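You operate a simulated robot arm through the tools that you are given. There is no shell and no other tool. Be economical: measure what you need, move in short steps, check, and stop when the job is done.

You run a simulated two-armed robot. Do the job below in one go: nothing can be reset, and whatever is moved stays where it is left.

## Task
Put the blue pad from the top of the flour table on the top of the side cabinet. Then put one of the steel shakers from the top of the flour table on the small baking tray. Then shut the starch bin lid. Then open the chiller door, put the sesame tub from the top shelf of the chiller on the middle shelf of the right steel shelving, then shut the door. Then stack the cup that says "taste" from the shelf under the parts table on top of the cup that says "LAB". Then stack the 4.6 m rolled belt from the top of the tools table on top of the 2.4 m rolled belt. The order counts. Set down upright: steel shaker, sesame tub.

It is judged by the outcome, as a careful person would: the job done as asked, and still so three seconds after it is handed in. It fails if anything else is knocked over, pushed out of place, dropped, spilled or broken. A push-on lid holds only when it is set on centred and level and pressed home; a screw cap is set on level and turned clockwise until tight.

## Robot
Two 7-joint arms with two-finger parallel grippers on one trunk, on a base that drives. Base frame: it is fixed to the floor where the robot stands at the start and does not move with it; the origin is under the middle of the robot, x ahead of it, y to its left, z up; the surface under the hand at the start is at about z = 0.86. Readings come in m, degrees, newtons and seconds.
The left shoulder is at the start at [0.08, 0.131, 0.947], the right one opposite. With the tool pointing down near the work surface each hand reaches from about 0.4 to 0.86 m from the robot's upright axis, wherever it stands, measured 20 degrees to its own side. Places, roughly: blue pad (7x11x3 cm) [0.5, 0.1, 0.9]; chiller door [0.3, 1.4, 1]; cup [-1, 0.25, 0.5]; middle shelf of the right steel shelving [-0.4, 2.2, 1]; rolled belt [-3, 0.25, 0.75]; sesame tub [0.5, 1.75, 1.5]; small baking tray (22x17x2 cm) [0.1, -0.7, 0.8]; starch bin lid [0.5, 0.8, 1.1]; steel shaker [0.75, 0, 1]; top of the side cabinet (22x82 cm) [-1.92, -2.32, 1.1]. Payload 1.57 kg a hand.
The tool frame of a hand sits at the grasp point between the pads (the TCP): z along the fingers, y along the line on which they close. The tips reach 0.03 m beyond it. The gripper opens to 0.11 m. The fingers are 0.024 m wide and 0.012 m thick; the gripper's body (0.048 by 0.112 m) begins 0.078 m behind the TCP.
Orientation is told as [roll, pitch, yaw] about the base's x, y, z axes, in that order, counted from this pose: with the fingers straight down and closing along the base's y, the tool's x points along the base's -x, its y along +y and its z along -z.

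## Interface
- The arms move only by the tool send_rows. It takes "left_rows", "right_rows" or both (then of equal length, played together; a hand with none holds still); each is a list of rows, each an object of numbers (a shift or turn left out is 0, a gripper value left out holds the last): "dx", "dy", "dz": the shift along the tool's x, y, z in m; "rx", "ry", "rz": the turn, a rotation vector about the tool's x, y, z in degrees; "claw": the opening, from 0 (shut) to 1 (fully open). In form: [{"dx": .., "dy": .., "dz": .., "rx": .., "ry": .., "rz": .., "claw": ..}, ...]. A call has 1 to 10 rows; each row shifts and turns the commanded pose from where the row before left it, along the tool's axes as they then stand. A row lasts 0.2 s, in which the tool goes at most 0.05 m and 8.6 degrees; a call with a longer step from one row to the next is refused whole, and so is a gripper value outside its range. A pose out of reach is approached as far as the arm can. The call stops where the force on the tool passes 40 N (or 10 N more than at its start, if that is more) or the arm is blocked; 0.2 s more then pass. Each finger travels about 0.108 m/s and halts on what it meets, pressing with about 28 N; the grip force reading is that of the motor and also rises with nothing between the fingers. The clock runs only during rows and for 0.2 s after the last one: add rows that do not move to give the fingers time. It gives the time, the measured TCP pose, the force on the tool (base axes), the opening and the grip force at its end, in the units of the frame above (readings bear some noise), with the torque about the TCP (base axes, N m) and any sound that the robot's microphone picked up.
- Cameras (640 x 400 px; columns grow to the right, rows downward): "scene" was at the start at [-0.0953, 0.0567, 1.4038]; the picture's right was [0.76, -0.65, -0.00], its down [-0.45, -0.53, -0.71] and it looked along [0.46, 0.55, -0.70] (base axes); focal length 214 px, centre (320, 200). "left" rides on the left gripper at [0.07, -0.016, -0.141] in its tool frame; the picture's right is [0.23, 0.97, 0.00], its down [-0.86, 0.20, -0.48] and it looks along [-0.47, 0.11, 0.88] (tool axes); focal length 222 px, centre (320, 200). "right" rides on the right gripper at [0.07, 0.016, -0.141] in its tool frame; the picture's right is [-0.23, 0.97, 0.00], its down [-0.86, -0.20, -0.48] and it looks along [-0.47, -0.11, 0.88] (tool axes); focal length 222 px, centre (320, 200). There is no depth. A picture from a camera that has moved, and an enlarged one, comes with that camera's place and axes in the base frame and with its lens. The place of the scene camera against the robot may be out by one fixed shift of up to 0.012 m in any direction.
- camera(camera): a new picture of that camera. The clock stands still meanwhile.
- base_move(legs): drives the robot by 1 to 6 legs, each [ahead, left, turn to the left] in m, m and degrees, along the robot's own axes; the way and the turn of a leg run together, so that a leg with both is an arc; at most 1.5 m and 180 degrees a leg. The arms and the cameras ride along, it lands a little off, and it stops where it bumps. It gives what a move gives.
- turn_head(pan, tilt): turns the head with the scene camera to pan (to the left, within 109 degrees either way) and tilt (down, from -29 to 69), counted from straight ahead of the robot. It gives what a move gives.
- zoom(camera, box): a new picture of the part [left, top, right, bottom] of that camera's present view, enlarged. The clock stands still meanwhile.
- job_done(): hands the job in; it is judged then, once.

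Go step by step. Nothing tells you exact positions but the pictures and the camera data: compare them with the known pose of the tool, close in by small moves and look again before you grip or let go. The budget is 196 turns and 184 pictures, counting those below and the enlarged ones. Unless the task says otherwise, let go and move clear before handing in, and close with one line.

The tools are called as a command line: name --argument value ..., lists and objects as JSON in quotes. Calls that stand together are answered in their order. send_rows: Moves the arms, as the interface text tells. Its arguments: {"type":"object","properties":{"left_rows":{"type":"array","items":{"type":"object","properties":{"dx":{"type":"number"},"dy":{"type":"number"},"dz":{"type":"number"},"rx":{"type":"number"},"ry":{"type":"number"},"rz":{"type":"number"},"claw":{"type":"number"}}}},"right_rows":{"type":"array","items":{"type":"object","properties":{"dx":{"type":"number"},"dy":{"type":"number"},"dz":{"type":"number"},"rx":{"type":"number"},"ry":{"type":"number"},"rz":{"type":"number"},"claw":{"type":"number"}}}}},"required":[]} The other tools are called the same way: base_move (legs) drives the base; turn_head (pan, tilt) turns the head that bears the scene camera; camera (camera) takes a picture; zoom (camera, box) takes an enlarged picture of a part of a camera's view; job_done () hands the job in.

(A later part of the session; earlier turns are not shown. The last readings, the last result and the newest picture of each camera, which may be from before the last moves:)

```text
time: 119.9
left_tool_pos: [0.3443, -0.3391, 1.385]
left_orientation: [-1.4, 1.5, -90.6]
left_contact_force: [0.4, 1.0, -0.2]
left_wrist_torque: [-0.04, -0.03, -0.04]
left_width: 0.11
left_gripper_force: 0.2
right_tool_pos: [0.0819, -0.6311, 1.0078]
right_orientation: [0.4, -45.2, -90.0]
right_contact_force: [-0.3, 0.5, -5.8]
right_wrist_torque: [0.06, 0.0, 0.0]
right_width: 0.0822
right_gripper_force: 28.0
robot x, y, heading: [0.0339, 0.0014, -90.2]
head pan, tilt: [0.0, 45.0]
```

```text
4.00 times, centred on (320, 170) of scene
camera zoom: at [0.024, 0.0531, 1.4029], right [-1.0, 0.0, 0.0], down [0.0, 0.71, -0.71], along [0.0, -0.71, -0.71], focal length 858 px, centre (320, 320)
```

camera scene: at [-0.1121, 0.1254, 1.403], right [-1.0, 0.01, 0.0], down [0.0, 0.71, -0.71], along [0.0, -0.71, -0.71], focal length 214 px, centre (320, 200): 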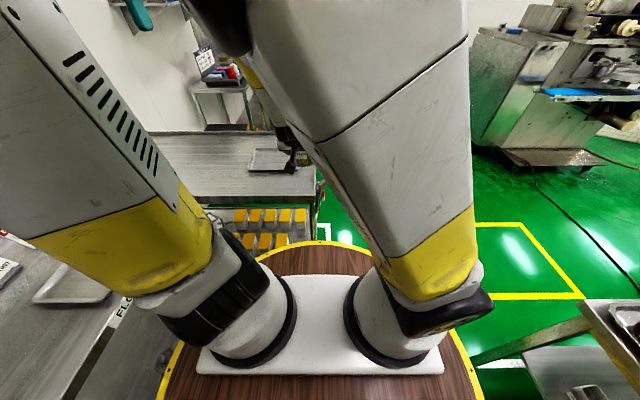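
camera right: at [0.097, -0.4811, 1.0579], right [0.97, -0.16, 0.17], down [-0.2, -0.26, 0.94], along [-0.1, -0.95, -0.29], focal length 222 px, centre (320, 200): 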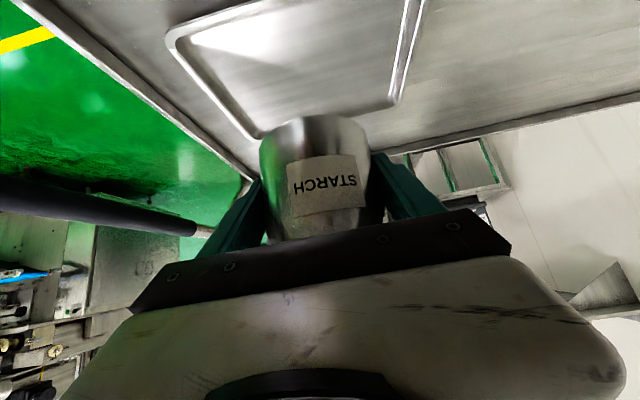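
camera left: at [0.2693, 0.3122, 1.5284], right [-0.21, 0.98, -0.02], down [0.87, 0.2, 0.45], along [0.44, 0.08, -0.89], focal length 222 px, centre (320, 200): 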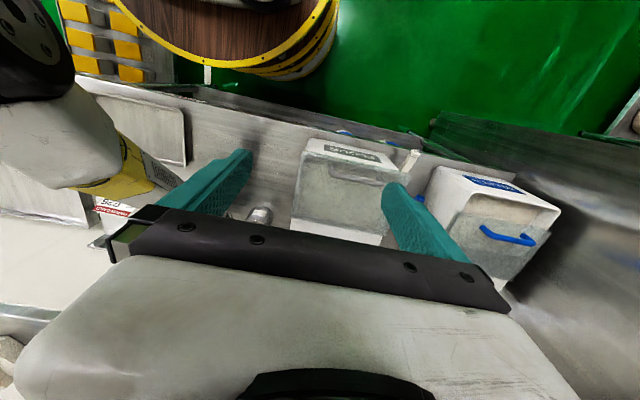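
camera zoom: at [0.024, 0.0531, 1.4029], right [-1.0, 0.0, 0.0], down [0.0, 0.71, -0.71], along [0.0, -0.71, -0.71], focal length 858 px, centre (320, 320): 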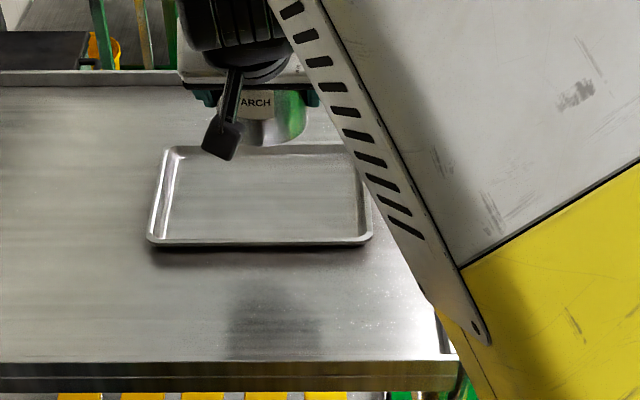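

Tray centre about [0.085, -0.667]. I lower the shaker over its middle.

send_rows --right_rows '[{"dx": -0.01, "dz": 0.03}, {"dx": 0.02, "dz": 0.025}, {"dx": 0.021, "dz": 0.026}]'

camera --camera "right"

zoom --camera "scene" --box '[240, 120, 400, 220]'

```text
time: 120.7
left_tool_pos: [0.3448, -0.3388, 1.3844]
left_orientation: [-1.5, 1.5, -90.6]
left_contact_force: [-0.5, 1.1, 1.1]
left_wrist_torque: [-0.01, -0.01, 0.04]
left_width: 0.1101
left_gripper_force: 0.3
right_tool_pos: [0.0814, -0.6678, 0.9286]
right_orientation: [0.3, -45.3, -90.0]
right_contact_force: [0.0, 0.2, -4.8]
right_wrist_torque: [0.04, 0.02, 0.01]
right_width: 0.0823
right_gripper_force: 27.5
robot x, y, heading: [0.0302, 0.0024, -90.3]
head pan, tilt: [0.0, 45.0]
```

```text
115 pictures are left
camera right: at [0.097, -0.5178, 0.9793], right [0.97, -0.16, 0.17], down [-0.2, -0.26, 0.94], along [-0.1, -0.95, -0.29], focal length 222 px, centre (320, 200)
```

right: 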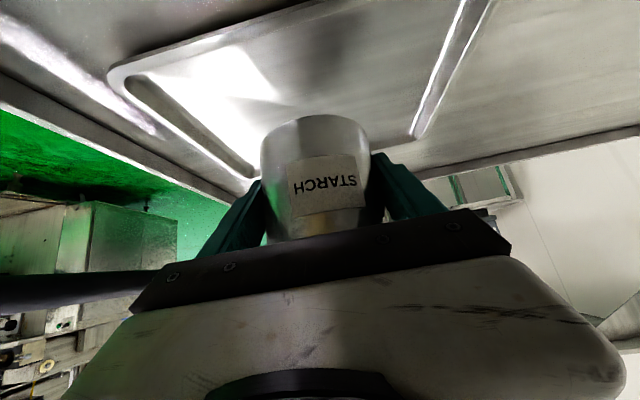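

```text
4.00 times, centred on (320, 170) of scene
camera zoom: at [0.024, 0.053, 1.4029], right [-1.0, 0.0, 0.0], down [0.0, 0.71, -0.71], along [0.0, -0.71, -0.71], focal length 858 px, centre (320, 320)
```

zoom: 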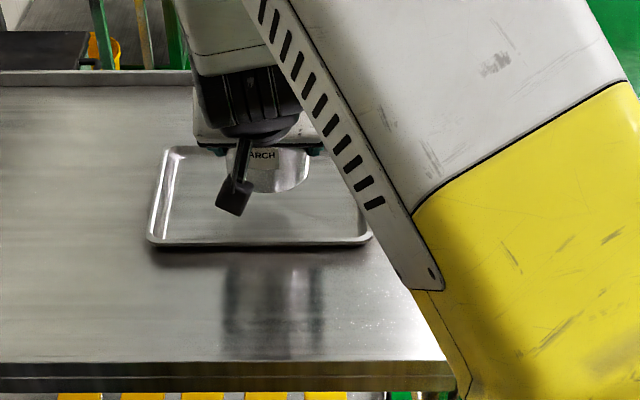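

send_rows --right_rows '[{"dx": 0.0071, "dz": 0.0071}, {"dx": 0.005, "dz": 0.005}, {"dx": 0.0028, "dz": 0.0028}, {"dx": 0.0021, "dz": 0.0021}, {"dx": 0.0021, "dz": 0.0021}]'

```text
time: 121.9
left_tool_pos: [0.3438, -0.34, 1.385]
left_orientation: [-1.3, 1.5, -90.6]
left_contact_force: [0.0, 0.3, -0.1]
left_wrist_torque: [-0.03, -0.03, -0.02]
left_width: 0.1099
left_gripper_force: 0.0
right_tool_pos: [0.0813, -0.6673, 0.9017]
right_orientation: [0.4, -45.3, -90.1]
right_contact_force: [-0.2, -0.1, -5.6]
right_wrist_torque: [0.05, 0.02, 0.01]
right_width: 0.0822
right_gripper_force: 27.8
robot x, y, heading: [0.0331, -0.0025, -90.3]
head pan, tilt: [0.0, 45.0]
```

send_rows --right_rows '[{"dx": 0.0018, "dz": 0.0018}, {"dx": 0.0014, "dz": 0.0014}, {"dx": 0.0014, "dz": 0.0014}]'

camera --camera "right"

```text
time: 122.7
left_tool_pos: [0.3433, -0.3406, 1.3855]
left_orientation: [-1.4, 1.6, -90.6]
left_contact_force: [-0.6, -0.4, 0.5]
left_wrist_torque: [0.02, 0.0, 0.03]
left_width: 0.1101
left_gripper_force: 0.1
right_tool_pos: [0.0829, -0.6678, 0.8958]
right_orientation: [0.3, -45.3, -90.1]
right_contact_force: [-0.6, 0.7, -6.3]
right_wrist_torque: [0.02, 0.02, 0.0]
right_width: 0.0817
right_gripper_force: 28.4
robot x, y, heading: [0.0353, -0.0022, -90.4]
head pan, tilt: [0.0, 45.0]
```

```text
113 pictures are left
camera right: at [0.0975, -0.5175, 0.9458], right [0.97, -0.16, 0.17], down [-0.2, -0.26, 0.94], along [-0.1, -0.95, -0.29], focal length 222 px, centre (320, 200)
```

right: 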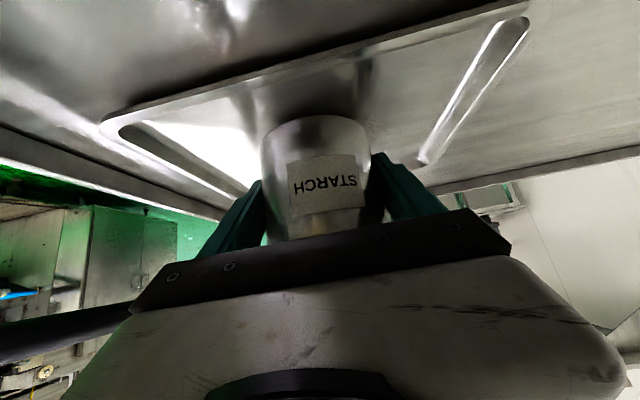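

send_rows --right_rows '[{"dx": 0.0014, "dz": 0.0014}, {"dx": 0.0014, "dz": 0.0014}, {"dx": 0.0014, "dz": 0.0014}, {"dx": 0.0014, "dz": 0.0014}]'

camera --camera "right"

```text
time: 123.7
left_tool_pos: [0.3447, -0.3391, 1.3846]
left_orientation: [-1.5, 1.6, -90.6]
left_contact_force: [-0.3, -1.3, 0.2]
left_wrist_torque: [-0.04, -0.02, 0.01]
left_width: 0.1103
left_gripper_force: 0.1
right_tool_pos: [0.0819, -0.6675, 0.888]
right_orientation: [0.4, -45.2, -90.0]
right_contact_force: [1.0, -0.3, -6.1]
right_wrist_torque: [0.01, 0.01, -0.01]
right_width: 0.0824
right_gripper_force: 27.8
robot x, y, heading: [0.0307, -0.0015, -90.5]
head pan, tilt: [0.0, 45.0]
```

```text
112 pictures are left
camera right: at [0.0978, -0.5175, 0.9376], right [0.97, -0.16, 0.16], down [-0.2, -0.26, 0.94], along [-0.1, -0.95, -0.29], focal length 222 px, centre (320, 200)
```

right: 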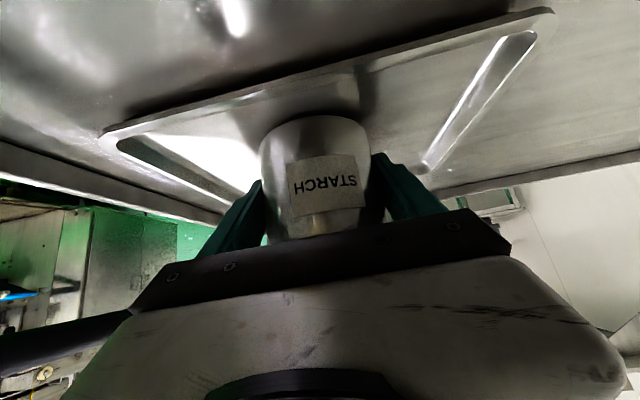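

send_rows --right_rows '[{"dx": 0.0014, "dz": 0.0014}, {"dx": 0.0014, "dz": 0.0014}, {"dx": 0.0014, "dz": 0.0014}, {"dx": 0.0014, "dz": 0.0014}, {"dx": 0.0014, "dz": 0.0014}]'

camera --camera "right"

```text
time: 124.9
left_tool_pos: [0.3441, -0.3391, 1.3864]
left_orientation: [-1.4, 1.5, -90.6]
left_contact_force: [-0.5, -0.9, -0.2]
left_wrist_torque: [-0.02, 0.01, 0.0]
left_width: 0.1103
left_gripper_force: 0.1
right_tool_pos: [0.0832, -0.6687, 0.8823]
right_orientation: [0.4, -45.8, -90.1]
right_contact_force: [-3.2, 0.6, 27.7]
right_wrist_torque: [-0.18, 0.57, 0.37]
right_width: 0.0821
right_gripper_force: 28.3
robot x, y, heading: [0.031, 0.0015, -90.4]
head pan, tilt: [0.0, 45.0]
```

```text
111 pictures are left
camera right: at [0.098, -0.5186, 0.9304], right [0.97, -0.15, 0.17], down [-0.2, -0.25, 0.95], along [-0.1, -0.95, -0.28], focal length 222 px, centre (320, 200)
```

right: 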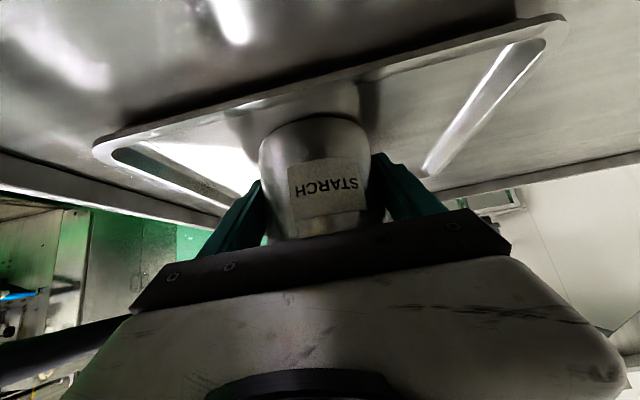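

Touched down (about 33 N); I ease off 3 mm, then open.

send_rows --right_rows '[{"dx": -0.0014, "dz": -0.0014}, {"dx": -0.001, "dz": -0.001}]'

```text
time: 125.5
left_tool_pos: [0.3436, -0.3394, 1.3861]
left_orientation: [-1.4, 1.4, -90.6]
left_contact_force: [0.4, 0.4, 0.5]
left_wrist_torque: [-0.02, 0.0, 0.0]
left_width: 0.11
left_gripper_force: 0.0
right_tool_pos: [0.0824, -0.666, 0.8816]
right_orientation: [0.3, -45.3, -89.9]
right_contact_force: [1.2, -6.5, 9.4]
right_wrist_torque: [-0.67, 0.05, 0.02]
right_width: 0.0817
right_gripper_force: 27.5
robot x, y, heading: [0.0314, 0.0013, -90.5]
head pan, tilt: [0.0, 45.0]
```

send_rows --right_rows '[{"dx": -0.0007, "dz": -0.0007}, {"claw": 0.8}, {"claw": 0.9}, {"claw": 1}, {"claw": 1}]'

camera --camera "right"

```text
time: 126.7
left_tool_pos: [0.3454, -0.3405, 1.3847]
left_orientation: [-1.4, 1.4, -90.6]
left_contact_force: [-0.8, -0.9, -0.2]
left_wrist_torque: [-0.02, -0.03, 0.0]
left_width: 0.11
left_gripper_force: 0.0
right_tool_pos: [0.0825, -0.6674, 0.8834]
right_orientation: [0.3, -45.3, -90.0]
right_contact_force: [0.1, 0.7, -0.2]
right_wrist_torque: [0.0, -0.02, 0.02]
right_width: 0.1102
right_gripper_force: 0.0
robot x, y, heading: [0.0352, 0.0006, -90.4]
head pan, tilt: [0.0, 45.0]
```

```text
110 pictures are left
camera right: at [0.0975, -0.5169, 0.9332], right [0.97, -0.16, 0.16], down [-0.2, -0.26, 0.94], along [-0.1, -0.95, -0.29], focal length 222 px, centre (320, 200)
```

right: 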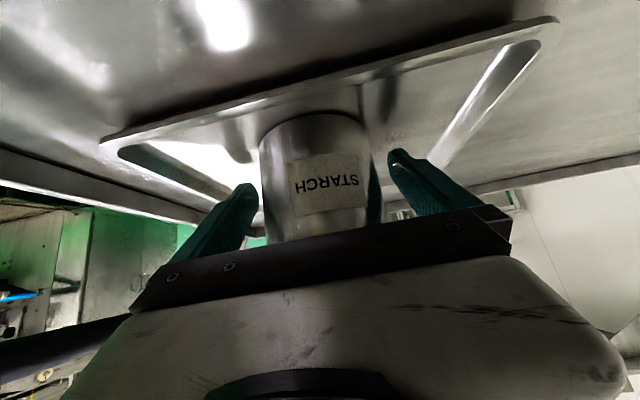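

Released and standing upright. I retreat along the finger axis.

send_rows --right_rows '[{"dz": -0.02}, {"dz": -0.03}, {"dz": -0.04}, {"dz": -0.045}, {"dz": -0.045}, {"dx": -0.03, "dz": -0.03}, {"dx": -0.03, "dz": -0.03}, {"dx": -0.03, "dz": -0.03}]'

camera --camera "right"

```text
time: 128.5
left_tool_pos: [0.3435, -0.3394, 1.3851]
left_orientation: [-1.5, 1.5, -90.6]
left_contact_force: [-0.1, -0.3, 0.5]
left_wrist_torque: [-0.01, -0.02, 0.02]
left_width: 0.1098
left_gripper_force: 0.0
right_tool_pos: [0.0808, -0.5378, 1.1367]
right_orientation: [0.2, -45.2, -89.8]
right_contact_force: [0.3, -0.1, -0.4]
right_wrist_torque: [0.01, 0.01, 0.02]
right_width: 0.1098
right_gripper_force: 0.1
robot x, y, heading: [0.0319, -0.0001, -90.2]
head pan, tilt: [0.0, 45.0]
```

```text
109 pictures are left
camera right: at [0.096, -0.3889, 1.1864], right [0.97, -0.16, 0.16], down [-0.2, -0.26, 0.94], along [-0.1, -0.95, -0.29], focal length 222 px, centre (320, 200)
```

right: 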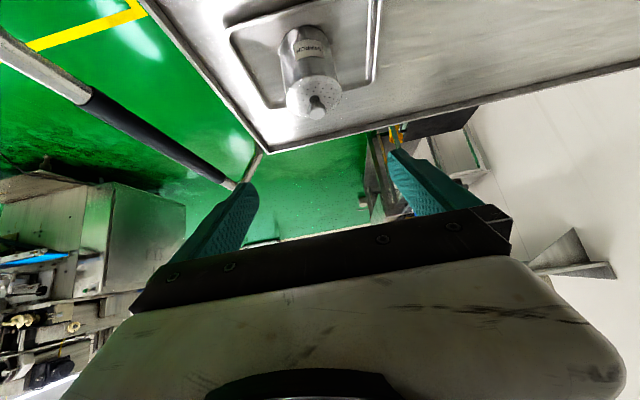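

The shaker stands on the tray. I tuck the right hand up and back, then turn to the flour table and move left to the starch bin.

send_rows --right_rows '[{"ry": 7.5, "dz": -0.03}, {"ry": 7.5, "dz": -0.03}, {"ry": 7.5, "dz": -0.03}, {"ry": 7.5, "dz": -0.03, "dx": 0.02}, {"ry": 7.5, "dz": -0.03, "dx": 0.02}, {"ry": 7.5, "dz": -0.02, "dx": 0.03}]'

base_move --legs '[[-0.1, 0, 0], [0, 0, 90.3], [-0.05, 0.45, 0]]'

turn_head --pan 25 --tilt 30

camera --camera "scene"

camera --camera "left"

```text
time: 129.9
left_tool_pos: [0.3448, -0.3378, 1.3846]
left_orientation: [-1.4, 1.5, -90.6]
left_contact_force: [0.3, -0.2, 0.1]
left_wrist_torque: [0.02, 0.03, 0.01]
left_width: 0.1102
left_gripper_force: 0.1
right_tool_pos: [0.0805, -0.3935, 1.2659]
right_orientation: [0.2, -0.2, -89.8]
right_contact_force: [1.2, -0.3, -0.2]
right_wrist_torque: [0.02, 0.05, -0.01]
right_width: 0.1101
right_gripper_force: 0.0
robot x, y, heading: [0.0332, -0.0026, -90.5]
head pan, tilt: [0.0, 45.0]
```

```text
time: 137.2
left_tool_pos: [0.3238, 0.8619, 1.3862]
left_orientation: [-1.3, 1.5, -0.5]
left_contact_force: [0.0, 0.8, 0.2]
left_wrist_torque: [-0.01, 0.02, 0.0]
left_width: 0.1097
left_gripper_force: 0.0
right_tool_pos: [0.3779, 0.5963, 1.2663]
right_orientation: [0.2, -0.3, 0.3]
right_contact_force: [-0.3, -0.3, -0.2]
right_wrist_torque: [0.02, -0.01, -0.02]
right_width: 0.1101
right_gripper_force: 0.0
robot x, y, heading: [-0.0158, 0.5472, -0.2]
head pan, tilt: [0.0, 45.0]
```

```text
time: 138.1
left_tool_pos: [0.3218, 0.8615, 1.3853]
left_orientation: [-1.4, 1.4, -0.6]
left_contact_force: [0.7, 1.1, 0.4]
left_wrist_torque: [0.01, 0.0, 0.02]
left_width: 0.1101
left_gripper_force: 0.0
right_tool_pos: [0.3778, 0.5975, 1.267]
right_orientation: [0.3, -0.4, 0.3]
right_contact_force: [0.7, 0.0, -0.3]
right_wrist_torque: [0.02, 0.04, -0.04]
right_width: 0.1098
right_gripper_force: 0.0
robot x, y, heading: [-0.0172, 0.5493, -0.4]
head pan, tilt: [25.0, 30.0]
```

```text
108 pictures are left
camera scene: at [-0.0828, 0.5816, 1.4255], right [0.42, -0.91, 0.0], down [-0.45, -0.21, -0.87], along [0.79, 0.36, -0.5], focal length 214 px, centre (320, 200)
```

scene: 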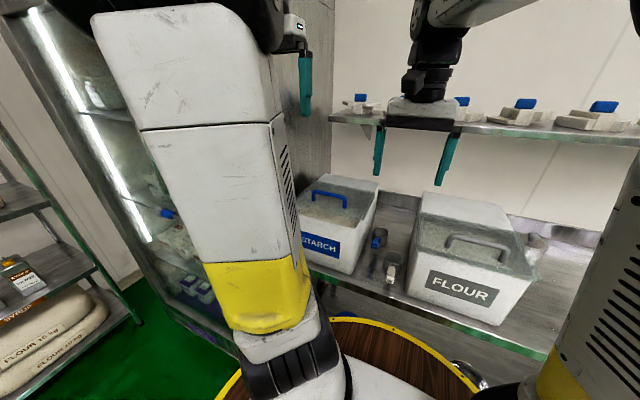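

```text
107 pictures are left
camera left: at [0.2557, 0.8501, 1.5285], right [-0.22, 0.98, -0.02], down [0.87, 0.2, 0.45], along [0.44, 0.08, -0.89], focal length 222 px, centre (320, 200)
```

left: 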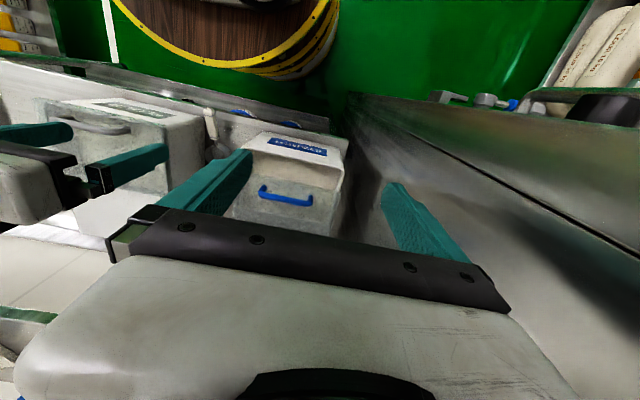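

zoom --camera "scene" --box '[280, 150, 560, 325]'

zoom --camera "left" --box '[180, 100, 400, 240]'

```text
2.29 times, centred on (420, 238) of scene
camera zoom: at [-0.0828, 0.5816, 1.4255], right [0.42, -0.91, 0.0], down [-0.45, -0.21, -0.87], along [0.79, 0.36, -0.5], focal length 490 px, centre (91, 114)
```

zoom: 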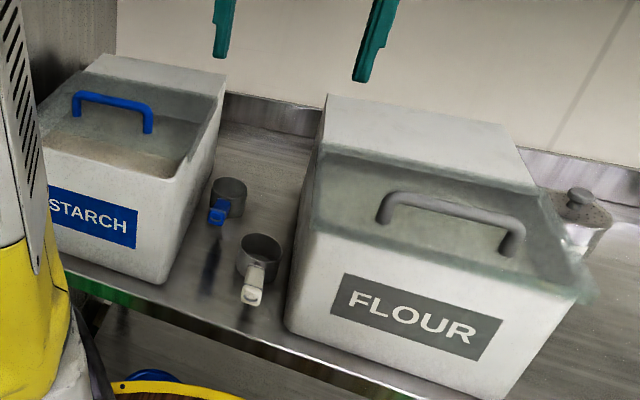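

```text
2.86 times, centred on (290, 170) of left
camera zoom: at [0.2557, 0.8501, 1.5285], right [-0.22, 0.98, -0.02], down [0.87, 0.2, 0.45], along [0.44, 0.08, -0.89], focal length 635 px, centre (406, 286)
```

zoom: 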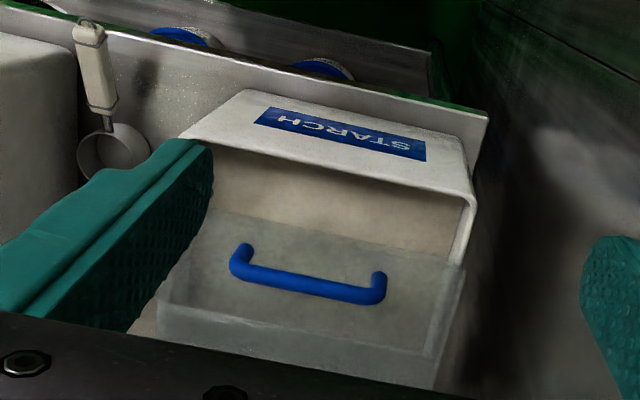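

The starch lid is a translucent cover with a blue handle (about [0.50, 0.81, 1.055]) and the front is open. I bring the right camera closer to see how the lid moves.

send_rows --right_rows '[{"dz": -0.03, "ry": -7}, {"dz": -0.03, "ry": -7, "dy": 0.03}, {"ry": -7, "dy": 0.04}, {"ry": -7, "dy": 0.04}, {"dy": 0.04}]'

camera --camera "right"

zoom --camera "right" --box '[200, 20, 480, 195]'

```text
time: 139.4
left_tool_pos: [0.3228, 0.8611, 1.3844]
left_orientation: [-1.4, 1.5, -0.6]
left_contact_force: [-0.5, 0.9, 0.1]
left_wrist_torque: [0.02, -0.02, 0.01]
left_width: 0.1101
left_gripper_force: 0.1
right_tool_pos: [0.3875, 0.7245, 1.3404]
right_orientation: [5.6, -25.2, -2.5]
right_contact_force: [-0.5, -0.6, -0.1]
right_wrist_torque: [-0.01, 0.02, 0.0]
right_width: 0.11
right_gripper_force: 0.1
robot x, y, heading: [-0.0182, 0.5493, -0.2]
head pan, tilt: [25.0, 30.0]
stopped in row 5 (right hand): the arm was blocked; the commanded pose is now the measured one
```

```text
104 pictures are left
camera right: at [0.2628, 0.7327, 1.4389], right [0.21, 0.96, 0.18], down [0.57, -0.27, 0.78], along [0.8, -0.06, -0.6], focal length 222 px, centre (320, 200)
```

right: 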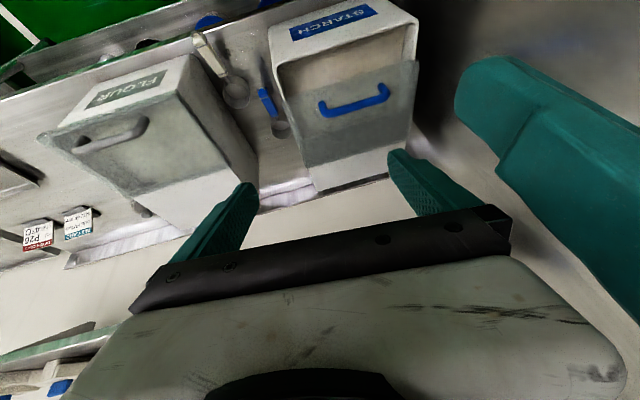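

```text
2.29 times, centred on (340, 108) of right
camera zoom: at [0.2628, 0.7327, 1.4389], right [0.21, 0.96, 0.18], down [0.57, -0.27, 0.78], along [0.8, -0.06, -0.6], focal length 508 px, centre (274, 411)
```

zoom: 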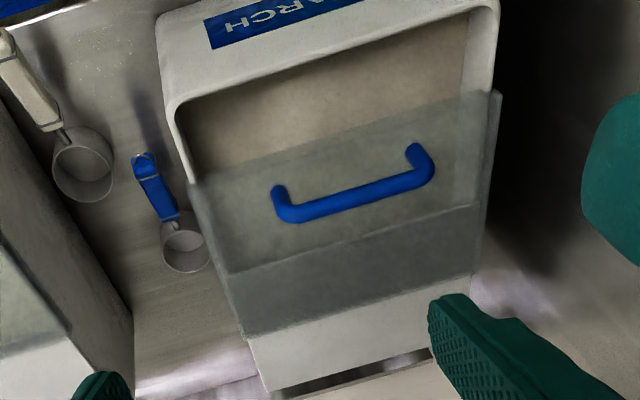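

It is a flat sliding lid, pushed back about 8 cm; the FLOUR one shows the shut position. I'll hook the handle from behind with the closed left fingers and draw it towards me. First clear the right arm and place the left hand above.

send_rows --right_rows '[{"dy": -0.04}, {"dy": -0.04}, {"dy": -0.045}, {"dy": -0.045}, {"dy": -0.045}]'

send_rows --left_rows '[{"claw": 0, "dx": -0.03, "dz": 0.03, "rx": -1.4, "ry": -1.5}, {"dx": -0.035, "dz": 0.03}, {"dx": -0.035, "dz": 0.03}, {"dx": -0.035, "dz": 0.03, "dy": -0.01}, {"dx": -0.035, "dz": 0.03, "dy": -0.01}, {"dx": -0.03, "dz": 0.03, "dy": -0.01}, {"dx": -0.025, "dz": 0.03, "dy": -0.01}]'

camera --camera "left"

camera --camera "scene"

```text
time: 140.8
left_tool_pos: [0.3234, 0.8607, 1.3854]
left_orientation: [-1.4, 1.5, -0.5]
left_contact_force: [0.0, -1.0, 0.2]
left_wrist_torque: [0.0, -0.01, -0.02]
left_width: 0.1098
left_gripper_force: 0.0
right_tool_pos: [0.4037, 0.4878, 1.304]
right_orientation: [11.9, -20.1, -5.0]
right_contact_force: [-0.9, -0.7, 0.0]
right_wrist_torque: [-0.02, 0.02, -0.02]
right_width: 0.1098
right_gripper_force: 0.0
robot x, y, heading: [-0.0154, 0.5515, -0.1]
head pan, tilt: [25.0, 30.0]
stopped in row 5 (right hand): the arm was blocked; the commanded pose is now the measured one
```

```text
time: 142.4
left_tool_pos: [0.5477, 0.8199, 1.1761]
left_orientation: [0.0, -0.1, -0.4]
left_contact_force: [-0.3, 0.9, 0.1]
left_wrist_torque: [0.0, -0.05, -0.01]
left_width: 0.0002
left_gripper_force: 21.3
right_tool_pos: [0.4035, 0.4895, 1.3039]
right_orientation: [11.8, -20.1, -4.8]
right_contact_force: [-1.2, 0.5, 0.4]
right_wrist_torque: [-0.02, -0.09, -0.03]
right_width: 0.1099
right_gripper_force: 0.0
robot x, y, heading: [-0.0175, 0.5476, -0.3]
head pan, tilt: [25.0, 30.0]
```

```text
102 pictures are left
camera left: at [0.4762, 0.8046, 1.317], right [-0.22, 0.98, 0.0], down [0.86, 0.19, 0.48], along [0.47, 0.1, -0.88], focal length 222 px, centre (320, 200)
```

left: 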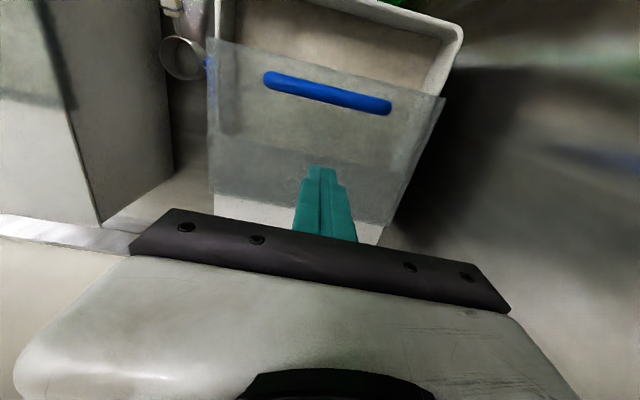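

```text
101 pictures are left
camera scene: at [-0.1077, 0.5663, 1.3789], right [0.36, -0.93, 0.0], down [-0.84, -0.33, -0.44], along [0.41, 0.16, -0.9], focal length 214 px, centre (320, 200)
```

scene: 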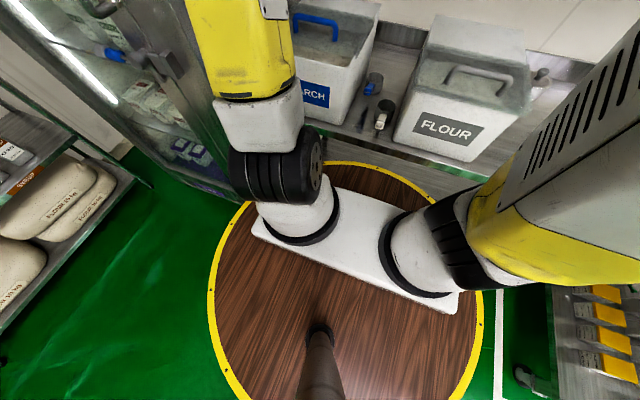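

The right arm seems to be pressing on the head. I straighten the right hand and move it out to the right.

send_rows --right_rows '[{"dy": -0.03, "dx": -0.02, "ry": 5}, {"dy": -0.03, "dx": -0.02, "ry": 5, "rx": 4}, {"dy": -0.03, "ry": 5, "rx": 4}, {"dy": -0.03, "ry": 5, "rx": 4}, {"dy": -0.03, "dz": 0.02}]'

turn_head --pan 35 --tilt 35

camera --camera "scene"

```text
time: 143.6
left_tool_pos: [0.5457, 0.8194, 1.1765]
left_orientation: [0.0, 0.0, -0.5]
left_contact_force: [-0.6, 0.3, -0.4]
left_wrist_torque: [-0.02, -0.02, -0.04]
left_width: 0.0
left_gripper_force: 21.6
right_tool_pos: [0.4347, 0.3414, 1.2812]
right_orientation: [-1.3, -0.6, -2.2]
right_contact_force: [-0.2, 0.2, -0.5]
right_wrist_torque: [-0.03, 0.0, 0.0]
right_width: 0.1098
right_gripper_force: 0.1
robot x, y, heading: [-0.0172, 0.5462, 0.0]
head pan, tilt: [25.0, 30.0]
```

```text
time: 144.3
left_tool_pos: [0.5467, 0.82, 1.1761]
left_orientation: [0.0, 0.0, -0.5]
left_contact_force: [-0.5, -0.1, 0.2]
left_wrist_torque: [0.01, 0.01, -0.01]
left_width: 0.0002
left_gripper_force: 21.3
right_tool_pos: [0.4359, 0.3421, 1.2828]
right_orientation: [-1.3, -0.7, -2.2]
right_contact_force: [0.3, -0.1, -0.3]
right_wrist_torque: [0.0, 0.04, 0.04]
right_width: 0.1099
right_gripper_force: 0.1
robot x, y, heading: [-0.0173, 0.5458, -0.2]
head pan, tilt: [35.0, 35.0]
```

```text
100 pictures are left
camera scene: at [-0.0925, 0.5939, 1.4177], right [0.57, -0.82, 0.0], down [-0.47, -0.33, -0.82], along [0.67, 0.47, -0.57], focal length 214 px, centre (320, 200)
```

scene: 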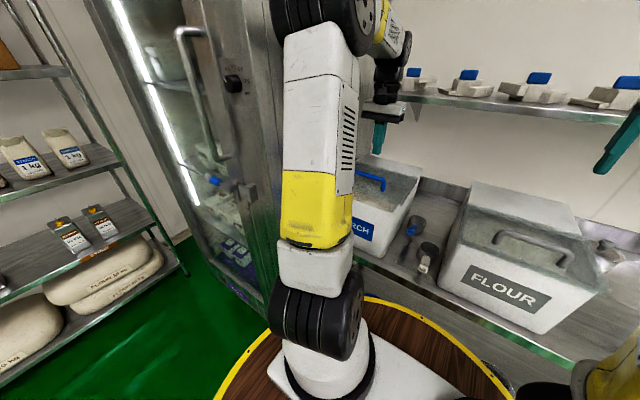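

The bar is at about [0.487, 0.815]. I lower the closed fingers just behind it.

send_rows --left_rows '[{"dx": 0.012, "dz": 0.03}, {"dz": 0.03}, {"dz": 0.025}]'

camera --camera "left"

zoom --camera "scene" --box '[330, 110, 430, 210]'

```text
time: 145.1
left_tool_pos: [0.5354, 0.8189, 1.0914]
left_orientation: [0.0, -0.3, -0.5]
left_contact_force: [-0.5, 0.2, 15.6]
left_wrist_torque: [0.01, 0.2, -0.02]
left_width: 0.0
left_gripper_force: 21.2
right_tool_pos: [0.4351, 0.3418, 1.2827]
right_orientation: [-1.4, -0.7, -2.1]
right_contact_force: [0.7, 0.5, -0.3]
right_wrist_torque: [0.03, 0.0, 0.02]
right_width: 0.1098
right_gripper_force: 0.1
robot x, y, heading: [-0.0156, 0.55, -0.4]
head pan, tilt: [35.0, 35.0]
```

```text
99 pictures are left
camera left: at [0.4636, 0.8042, 1.2325], right [-0.22, 0.98, 0.0], down [0.85, 0.19, 0.48], along [0.47, 0.1, -0.88], focal length 222 px, centre (320, 200)
```

left: 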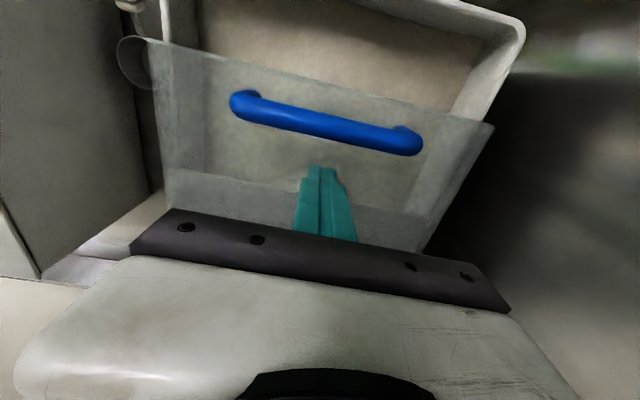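

```text
4.00 times, centred on (380, 160) of scene
camera zoom: at [-0.093, 0.5937, 1.4177], right [0.57, -0.82, 0.0], down [-0.47, -0.33, -0.82], along [0.67, 0.47, -0.57], focal length 858 px, centre (80, 360)
```

zoom: 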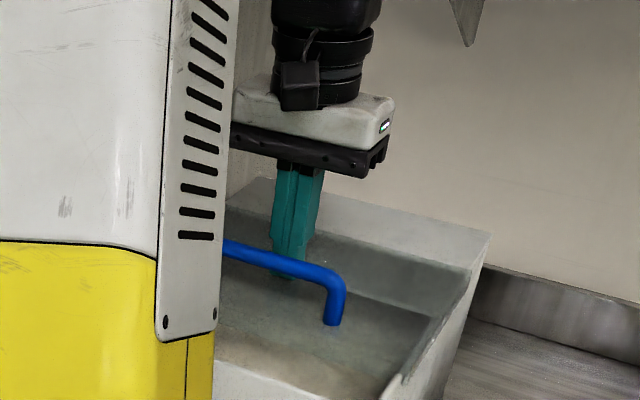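

The fingertips touched the lid plate at z≈1.061, so the lid is a flat plate and the bar is at z≈1.10, x≈0.484. I lift 1 cm and pull towards me.

send_rows --left_rows '[{"dz": -0.012}, {"dx": 0.015}, {"dx": 0.015}, {"dx": 0.012}, {"dx": 0.012}, {"dx": 0.012}]'

camera --camera "left"

```text
time: 146.5
left_tool_pos: [0.4687, 0.8198, 1.1018]
left_orientation: [-0.1, 0.0, -0.5]
left_contact_force: [-0.5, 0.3, -0.7]
left_wrist_torque: [0.01, 0.02, 0.04]
left_width: 0.0002
left_gripper_force: 21.3
right_tool_pos: [0.4353, 0.3424, 1.2817]
right_orientation: [-1.4, -0.7, -2.2]
right_contact_force: [0.9, -0.5, -0.5]
right_wrist_torque: [0.0, 0.02, 0.0]
right_width: 0.1099
right_gripper_force: 0.1
robot x, y, heading: [-0.0201, 0.5499, -0.4]
head pan, tilt: [35.0, 35.0]
```

```text
97 pictures are left
camera left: at [0.3971, 0.8044, 1.2425], right [-0.22, 0.98, 0.0], down [0.86, 0.19, 0.48], along [0.47, 0.1, -0.88], focal length 222 px, centre (320, 200)
```

left: 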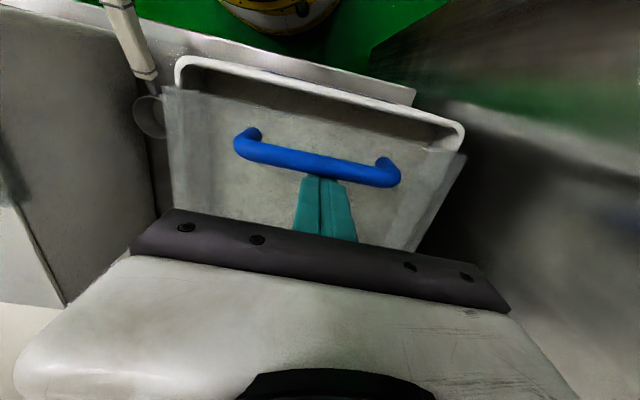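

The lid is sliding. Keep pulling until it stops.

send_rows --left_rows '[{"dx": 0.01}, {"dx": 0.01}, {"dx": 0.01}, {"dx": 0.008}, {"dx": 0.006}]'

camera --camera "left"

```text
time: 147.5
left_tool_pos: [0.4395, 0.8191, 1.1027]
left_orientation: [0.0, -1.0, -0.7]
left_contact_force: [11.2, 2.3, -0.6]
left_wrist_torque: [-0.01, -0.09, -0.02]
left_width: 0.0
left_gripper_force: 22.1
right_tool_pos: [0.4361, 0.3414, 1.2813]
right_orientation: [-1.3, -0.7, -2.3]
right_contact_force: [0.9, -0.4, 0.0]
right_wrist_torque: [0.0, 0.0, 0.05]
right_width: 0.1102
right_gripper_force: 0.1
robot x, y, heading: [-0.011, 0.5458, -0.2]
head pan, tilt: [35.0, 35.0]
stopped in row 5 (left hand): the force on the tool passed its limit at 49 N (the readings are from after the stop); the commanded pose is now the measured one
```

```text
96 pictures are left
camera left: at [0.3659, 0.8047, 1.2427], right [-0.22, 0.98, 0.0], down [0.85, 0.19, 0.49], along [0.48, 0.1, -0.87], focal length 222 px, centre (320, 200)
```

left: 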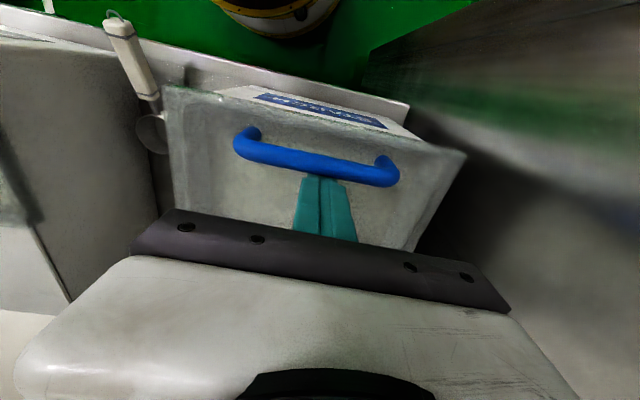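

The lid ran onto its stop and covers the bin. I lift the hand off and look at the chiller.

send_rows --left_rows '[{"dx": -0.012}, {"dz": -0.04}, {"dz": -0.045}, {"dz": -0.045}, {"dz": -0.045, "dx": 0.01}, {"dz": -0.03, "dx": 0.03}]'

base_move --legs '[[-0.35, 0.1, 0]]'

turn_head --pan 60 --tilt 10

camera --camera "scene"

```text
time: 148.9
left_tool_pos: [0.4067, 0.8214, 1.3066]
left_orientation: [0.1, -0.9, -0.7]
left_contact_force: [0.1, 0.1, 0.0]
left_wrist_torque: [-0.02, 0.04, -0.03]
left_width: 0.0002
left_gripper_force: 21.4
right_tool_pos: [0.4358, 0.342, 1.2825]
right_orientation: [-1.3, -0.7, -2.3]
right_contact_force: [0.8, -0.1, -0.7]
right_wrist_torque: [-0.01, 0.04, 0.03]
right_width: 0.1104
right_gripper_force: 0.0
robot x, y, heading: [-0.0134, 0.5523, -0.3]
head pan, tilt: [35.0, 35.0]
```

```text
time: 151.2
left_tool_pos: [0.0617, 0.9224, 1.3068]
left_orientation: [0.2, -0.9, -0.8]
left_contact_force: [-0.1, -0.3, -0.1]
left_wrist_torque: [0.02, 0.01, 0.02]
left_width: 0.0
left_gripper_force: 21.3
right_tool_pos: [0.0905, 0.4424, 1.2817]
right_orientation: [-1.3, -0.8, -2.3]
right_contact_force: [0.5, 0.8, 0.7]
right_wrist_torque: [-0.01, 0.03, -0.02]
right_width: 0.11
right_gripper_force: 0.0
robot x, y, heading: [-0.3581, 0.6511, -0.1]
head pan, tilt: [35.0, 35.0]
```

```text
time: 152.1
left_tool_pos: [0.0633, 0.9217, 1.3068]
left_orientation: [0.0, -0.9, -0.7]
left_contact_force: [-0.4, 0.3, -0.4]
left_wrist_torque: [0.02, 0.01, 0.01]
left_width: 0.0002
left_gripper_force: 22.0
right_tool_pos: [0.0918, 0.4412, 1.2835]
right_orientation: [-1.2, -0.7, -2.2]
right_contact_force: [0.4, 0.5, 0.0]
right_wrist_torque: [0.01, 0.07, 0.04]
right_width: 0.1098
right_gripper_force: 0.0
robot x, y, heading: [-0.3646, 0.6513, -0.0]
head pan, tilt: [60.0, 10.0]
```

```text
95 pictures are left
camera scene: at [-0.4619, 0.7252, 1.4578], right [0.86, -0.51, 0.0], down [-0.09, -0.15, -0.98], along [0.5, 0.85, -0.17], focal length 214 px, centre (320, 200)
```

scene: 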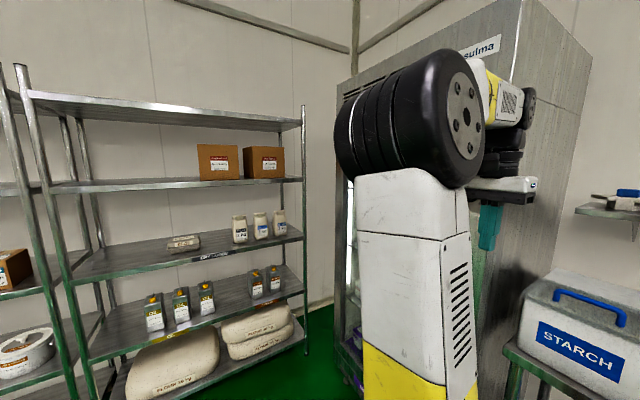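

I move to stand in front of the chiller for a full view.

base_move --legs '[[-0.2, 0.55, 0], [0, 0, -20]]'

turn_head --pan 35 --tilt 5

camera --camera "scene"

```text
time: 156.5
left_tool_pos: [-0.0627, 1.3151, 1.3072]
left_orientation: [0.1, -0.9, -20.8]
left_contact_force: [-0.6, 0.1, -0.4]
left_wrist_torque: [0.0, 0.01, 0.0]
left_width: 0.0
left_gripper_force: 21.0
right_tool_pos: [-0.2005, 0.8547, 1.2821]
right_orientation: [-1.2, -0.7, -22.4]
right_contact_force: [-0.3, 0.7, 0.4]
right_wrist_torque: [-0.02, -0.01, 0.0]
right_width: 0.1099
right_gripper_force: 0.0
robot x, y, heading: [-0.5551, 1.2024, -20.6]
head pan, tilt: [60.0, 10.0]
```

```text
time: 157.4
left_tool_pos: [-0.0624, 1.3147, 1.3053]
left_orientation: [0.1, -0.9, -20.8]
left_contact_force: [0.4, -0.1, -0.5]
left_wrist_torque: [-0.03, -0.03, 0.03]
left_width: 0.0
left_gripper_force: 21.5
right_tool_pos: [-0.2007, 0.8537, 1.2804]
right_orientation: [-1.2, -0.8, -22.4]
right_contact_force: [-0.4, 0.2, -0.5]
right_wrist_torque: [0.03, 0.03, 0.0]
right_width: 0.1101
right_gripper_force: 0.0
robot x, y, heading: [-0.5521, 1.203, -20.4]
head pan, tilt: [35.0, 5.0]
```

```text
94 pictures are left
camera scene: at [-0.6047, 1.27, 1.4659], right [0.25, -0.97, 0.0], down [-0.08, -0.02, -1.0], along [0.96, 0.25, -0.09], focal length 214 px, centre (320, 200)
```

scene: 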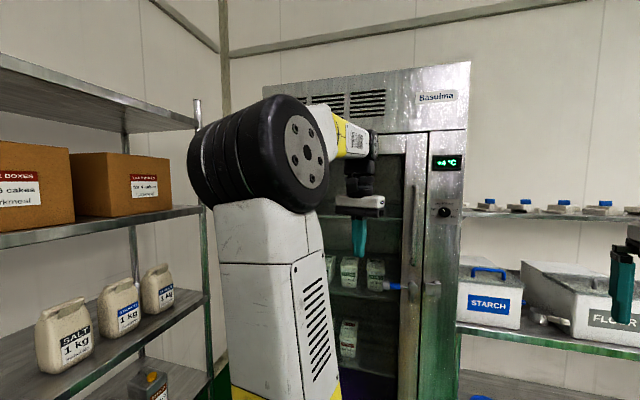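

zoom --camera "scene" --box '[310, 60, 480, 400]'

zoom --camera "scene" --box '[330, 240, 470, 330]'

```text
1.18 times, centred on (395, 230) of scene
camera zoom: at [-0.6047, 1.27, 1.4659], right [0.25, -0.97, 0.0], down [-0.08, -0.02, -1.0], along [0.96, 0.25, -0.09], focal length 252 px, centre (232, 165)
```

zoom: 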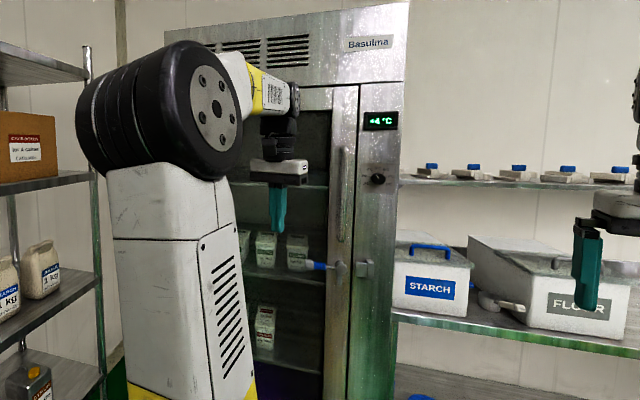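

```text
4.44 times, centred on (400, 285) of scene
camera zoom: at [-0.6047, 1.27, 1.4659], right [0.25, -0.97, 0.0], down [-0.08, -0.02, -1.0], along [0.96, 0.25, -0.09], focal length 953 px, centre (-36, -178)
```

zoom: 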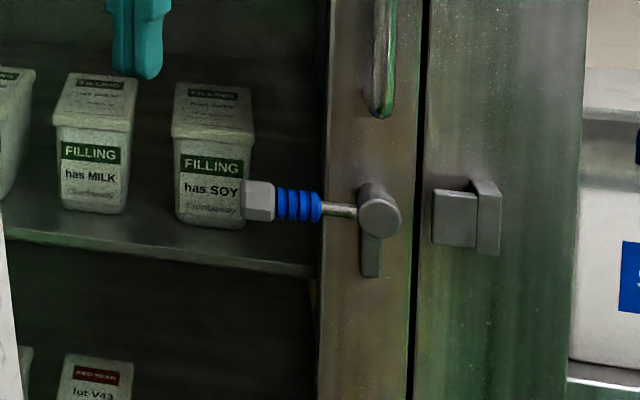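

The door has a vertical bar handle at its right edge (about y 1.13, z 1.17–1.45), hinged on the left; the latch cam hangs free of its keeper. I stand to the right of the door's sweep, pitch the left hand forward and look.

base_move --legs '[[0, 0, 20.4], [0.12, -0.3, 0]]'

send_rows --left_rows '[{"ry": -8.5, "claw": 1}, {"ry": -8.5}, {"ry": -8.5}, {"ry": -8.5}, {"ry": -8.5}, {"ry": -8.5}, {"ry": -8.5}, {"ry": -8.5}, {"ry": -8.5}, {"ry": -8.5}]'

camera --camera "left"

turn_head --pan 40 --tilt 5

camera --camera "scene"

```text
time: 160.6
left_tool_pos: [-0.0134, 1.1793, 1.3065]
left_orientation: [0.1, -0.8, -0.4]
left_contact_force: [0.1, 1.5, -0.6]
left_wrist_torque: [0.0, 0.02, -0.02]
left_width: 0.0001
left_gripper_force: 20.8
right_tool_pos: [0.0168, 0.6996, 1.2814]
right_orientation: [-1.3, -0.7, -2.2]
right_contact_force: [0.3, 0.0, -0.3]
right_wrist_torque: [-0.03, 0.01, -0.01]
right_width: 0.1099
right_gripper_force: 0.0
robot x, y, heading: [-0.4347, 0.9084, -0.3]
head pan, tilt: [35.0, 5.0]
```

```text
time: 162.8
left_tool_pos: [-0.0099, 1.1835, 1.3166]
left_orientation: [1.4, -85.8, -2.2]
left_contact_force: [0.8, 0.3, 0.7]
left_wrist_torque: [-0.01, 0.02, -0.01]
left_width: 0.1099
left_gripper_force: 0.2
left hand out of reach, approached as far as the arm can: row 10
right_tool_pos: [0.0169, 0.6976, 1.2822]
right_orientation: [-1.4, -0.7, -2.1]
right_contact_force: [0.1, -0.3, 0.3]
right_wrist_torque: [0.01, 0.0, 0.03]
right_width: 0.1101
right_gripper_force: 0.1
robot x, y, heading: [-0.4325, 0.9082, -0.1]
head pan, tilt: [35.0, 5.0]
```

```text
91 pictures are left
camera left: at [-0.1567, 1.1696, 1.2565], right [-0.01, 0.97, -0.22], down [-0.41, 0.2, 0.89], along [0.91, 0.1, 0.4], focal length 222 px, centre (320, 200)
```

left: 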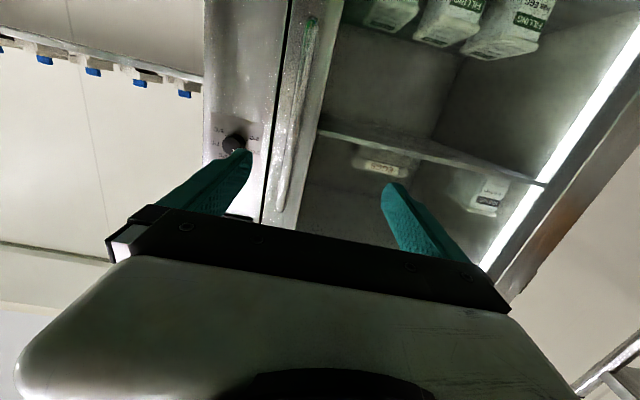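

```text
time: 163.5
left_tool_pos: [-0.0101, 1.1838, 1.3168]
left_orientation: [1.0, -85.7, -1.7]
left_contact_force: [-0.4, 0.4, 0.0]
left_wrist_torque: [0.04, 0.04, 0.04]
left_width: 0.1101
left_gripper_force: 0.0
right_tool_pos: [0.016, 0.6997, 1.2823]
right_orientation: [-1.3, -0.7, -2.2]
right_contact_force: [-0.2, 0.0, 0.4]
right_wrist_torque: [0.01, 0.0, -0.02]
right_width: 0.1099
right_gripper_force: 0.1
robot x, y, heading: [-0.4343, 0.905, 0.2]
head pan, tilt: [40.0, 5.0]
```

```text
90 pictures are left
camera scene: at [-0.5129, 0.9591, 1.4659], right [0.64, -0.77, 0.0], down [-0.07, -0.06, -1.0], along [0.77, 0.64, -0.09], focal length 214 px, centre (320, 200)
```

scene: 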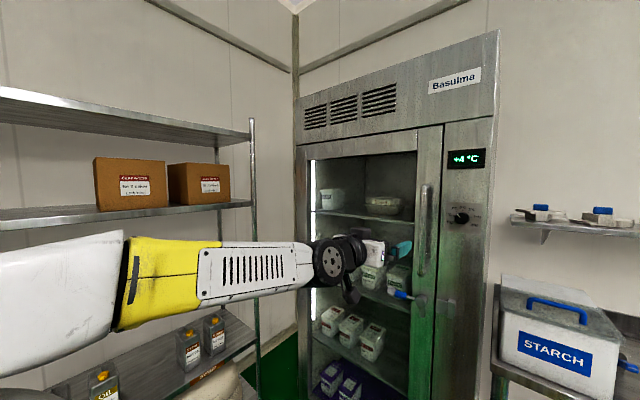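

Handle bar at about [0.20, 1.137], z 1.18–1.45. I align the hand and drive closer; also zoom on the tubs.

zoom --camera "scene" --box '[300, 150, 480, 300]'

send_rows --left_rows '[{"dy": -0.023, "rx": -1, "rz": 1}, {"dy": -0.023, "rz": 1}]'

base_move --legs '[[0.13, 0, 0]]'

camera --camera "left"

```text
2.67 times, centred on (390, 225) of scene
camera zoom: at [-0.5129, 0.9591, 1.4659], right [0.64, -0.77, 0.0], down [-0.07, -0.06, -1.0], along [0.77, 0.64, -0.09], focal length 572 px, centre (133, 133)
```

zoom: 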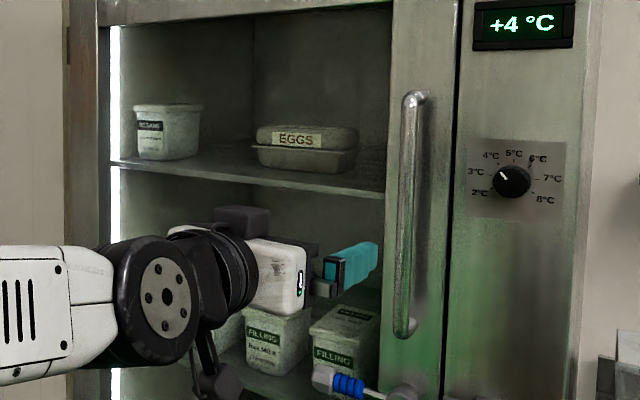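

```text
time: 164.1
left_tool_pos: [-0.0018, 1.1453, 1.3307]
left_orientation: [26.6, -85.3, -26.3]
left_contact_force: [-1.0, 0.0, -0.2]
left_wrist_torque: [-0.03, 0.01, -0.07]
left_width: 0.1101
left_gripper_force: 0.0
left hand out of reach, approached as far as the arm can: row 1, 2
right_tool_pos: [0.0172, 0.6997, 1.2825]
right_orientation: [-1.3, -0.7, -2.2]
right_contact_force: [-0.3, -0.6, 0.4]
right_wrist_torque: [-0.01, -0.02, -0.03]
right_width: 0.1101
right_gripper_force: 0.1
robot x, y, heading: [-0.4389, 0.9079, 0.3]
head pan, tilt: [40.0, 5.0]
```

```text
time: 165.4
left_tool_pos: [0.1271, 1.1449, 1.3315]
left_orientation: [27.1, -85.3, -26.7]
left_contact_force: [0.0, 0.2, -0.1]
left_wrist_torque: [0.03, 0.01, -0.01]
left_width: 0.11
left_gripper_force: 0.1
right_tool_pos: [0.146, 0.7002, 1.2829]
right_orientation: [-1.3, -0.7, -2.0]
right_contact_force: [0.6, 0.6, -0.4]
right_wrist_torque: [0.0, -0.04, 0.01]
right_width: 0.1101
right_gripper_force: 0.0
robot x, y, heading: [-0.3063, 0.9009, -0.1]
head pan, tilt: [40.0, 5.0]
```

```text
88 pictures are left
camera left: at [-0.0203, 1.1305, 1.272], right [-0.02, 0.98, -0.19], down [-0.42, 0.16, 0.89], along [0.91, 0.1, 0.4], focal length 222 px, centre (320, 200)
```

left: 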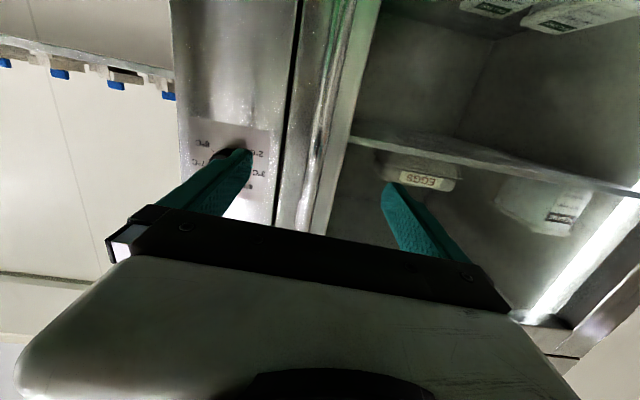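

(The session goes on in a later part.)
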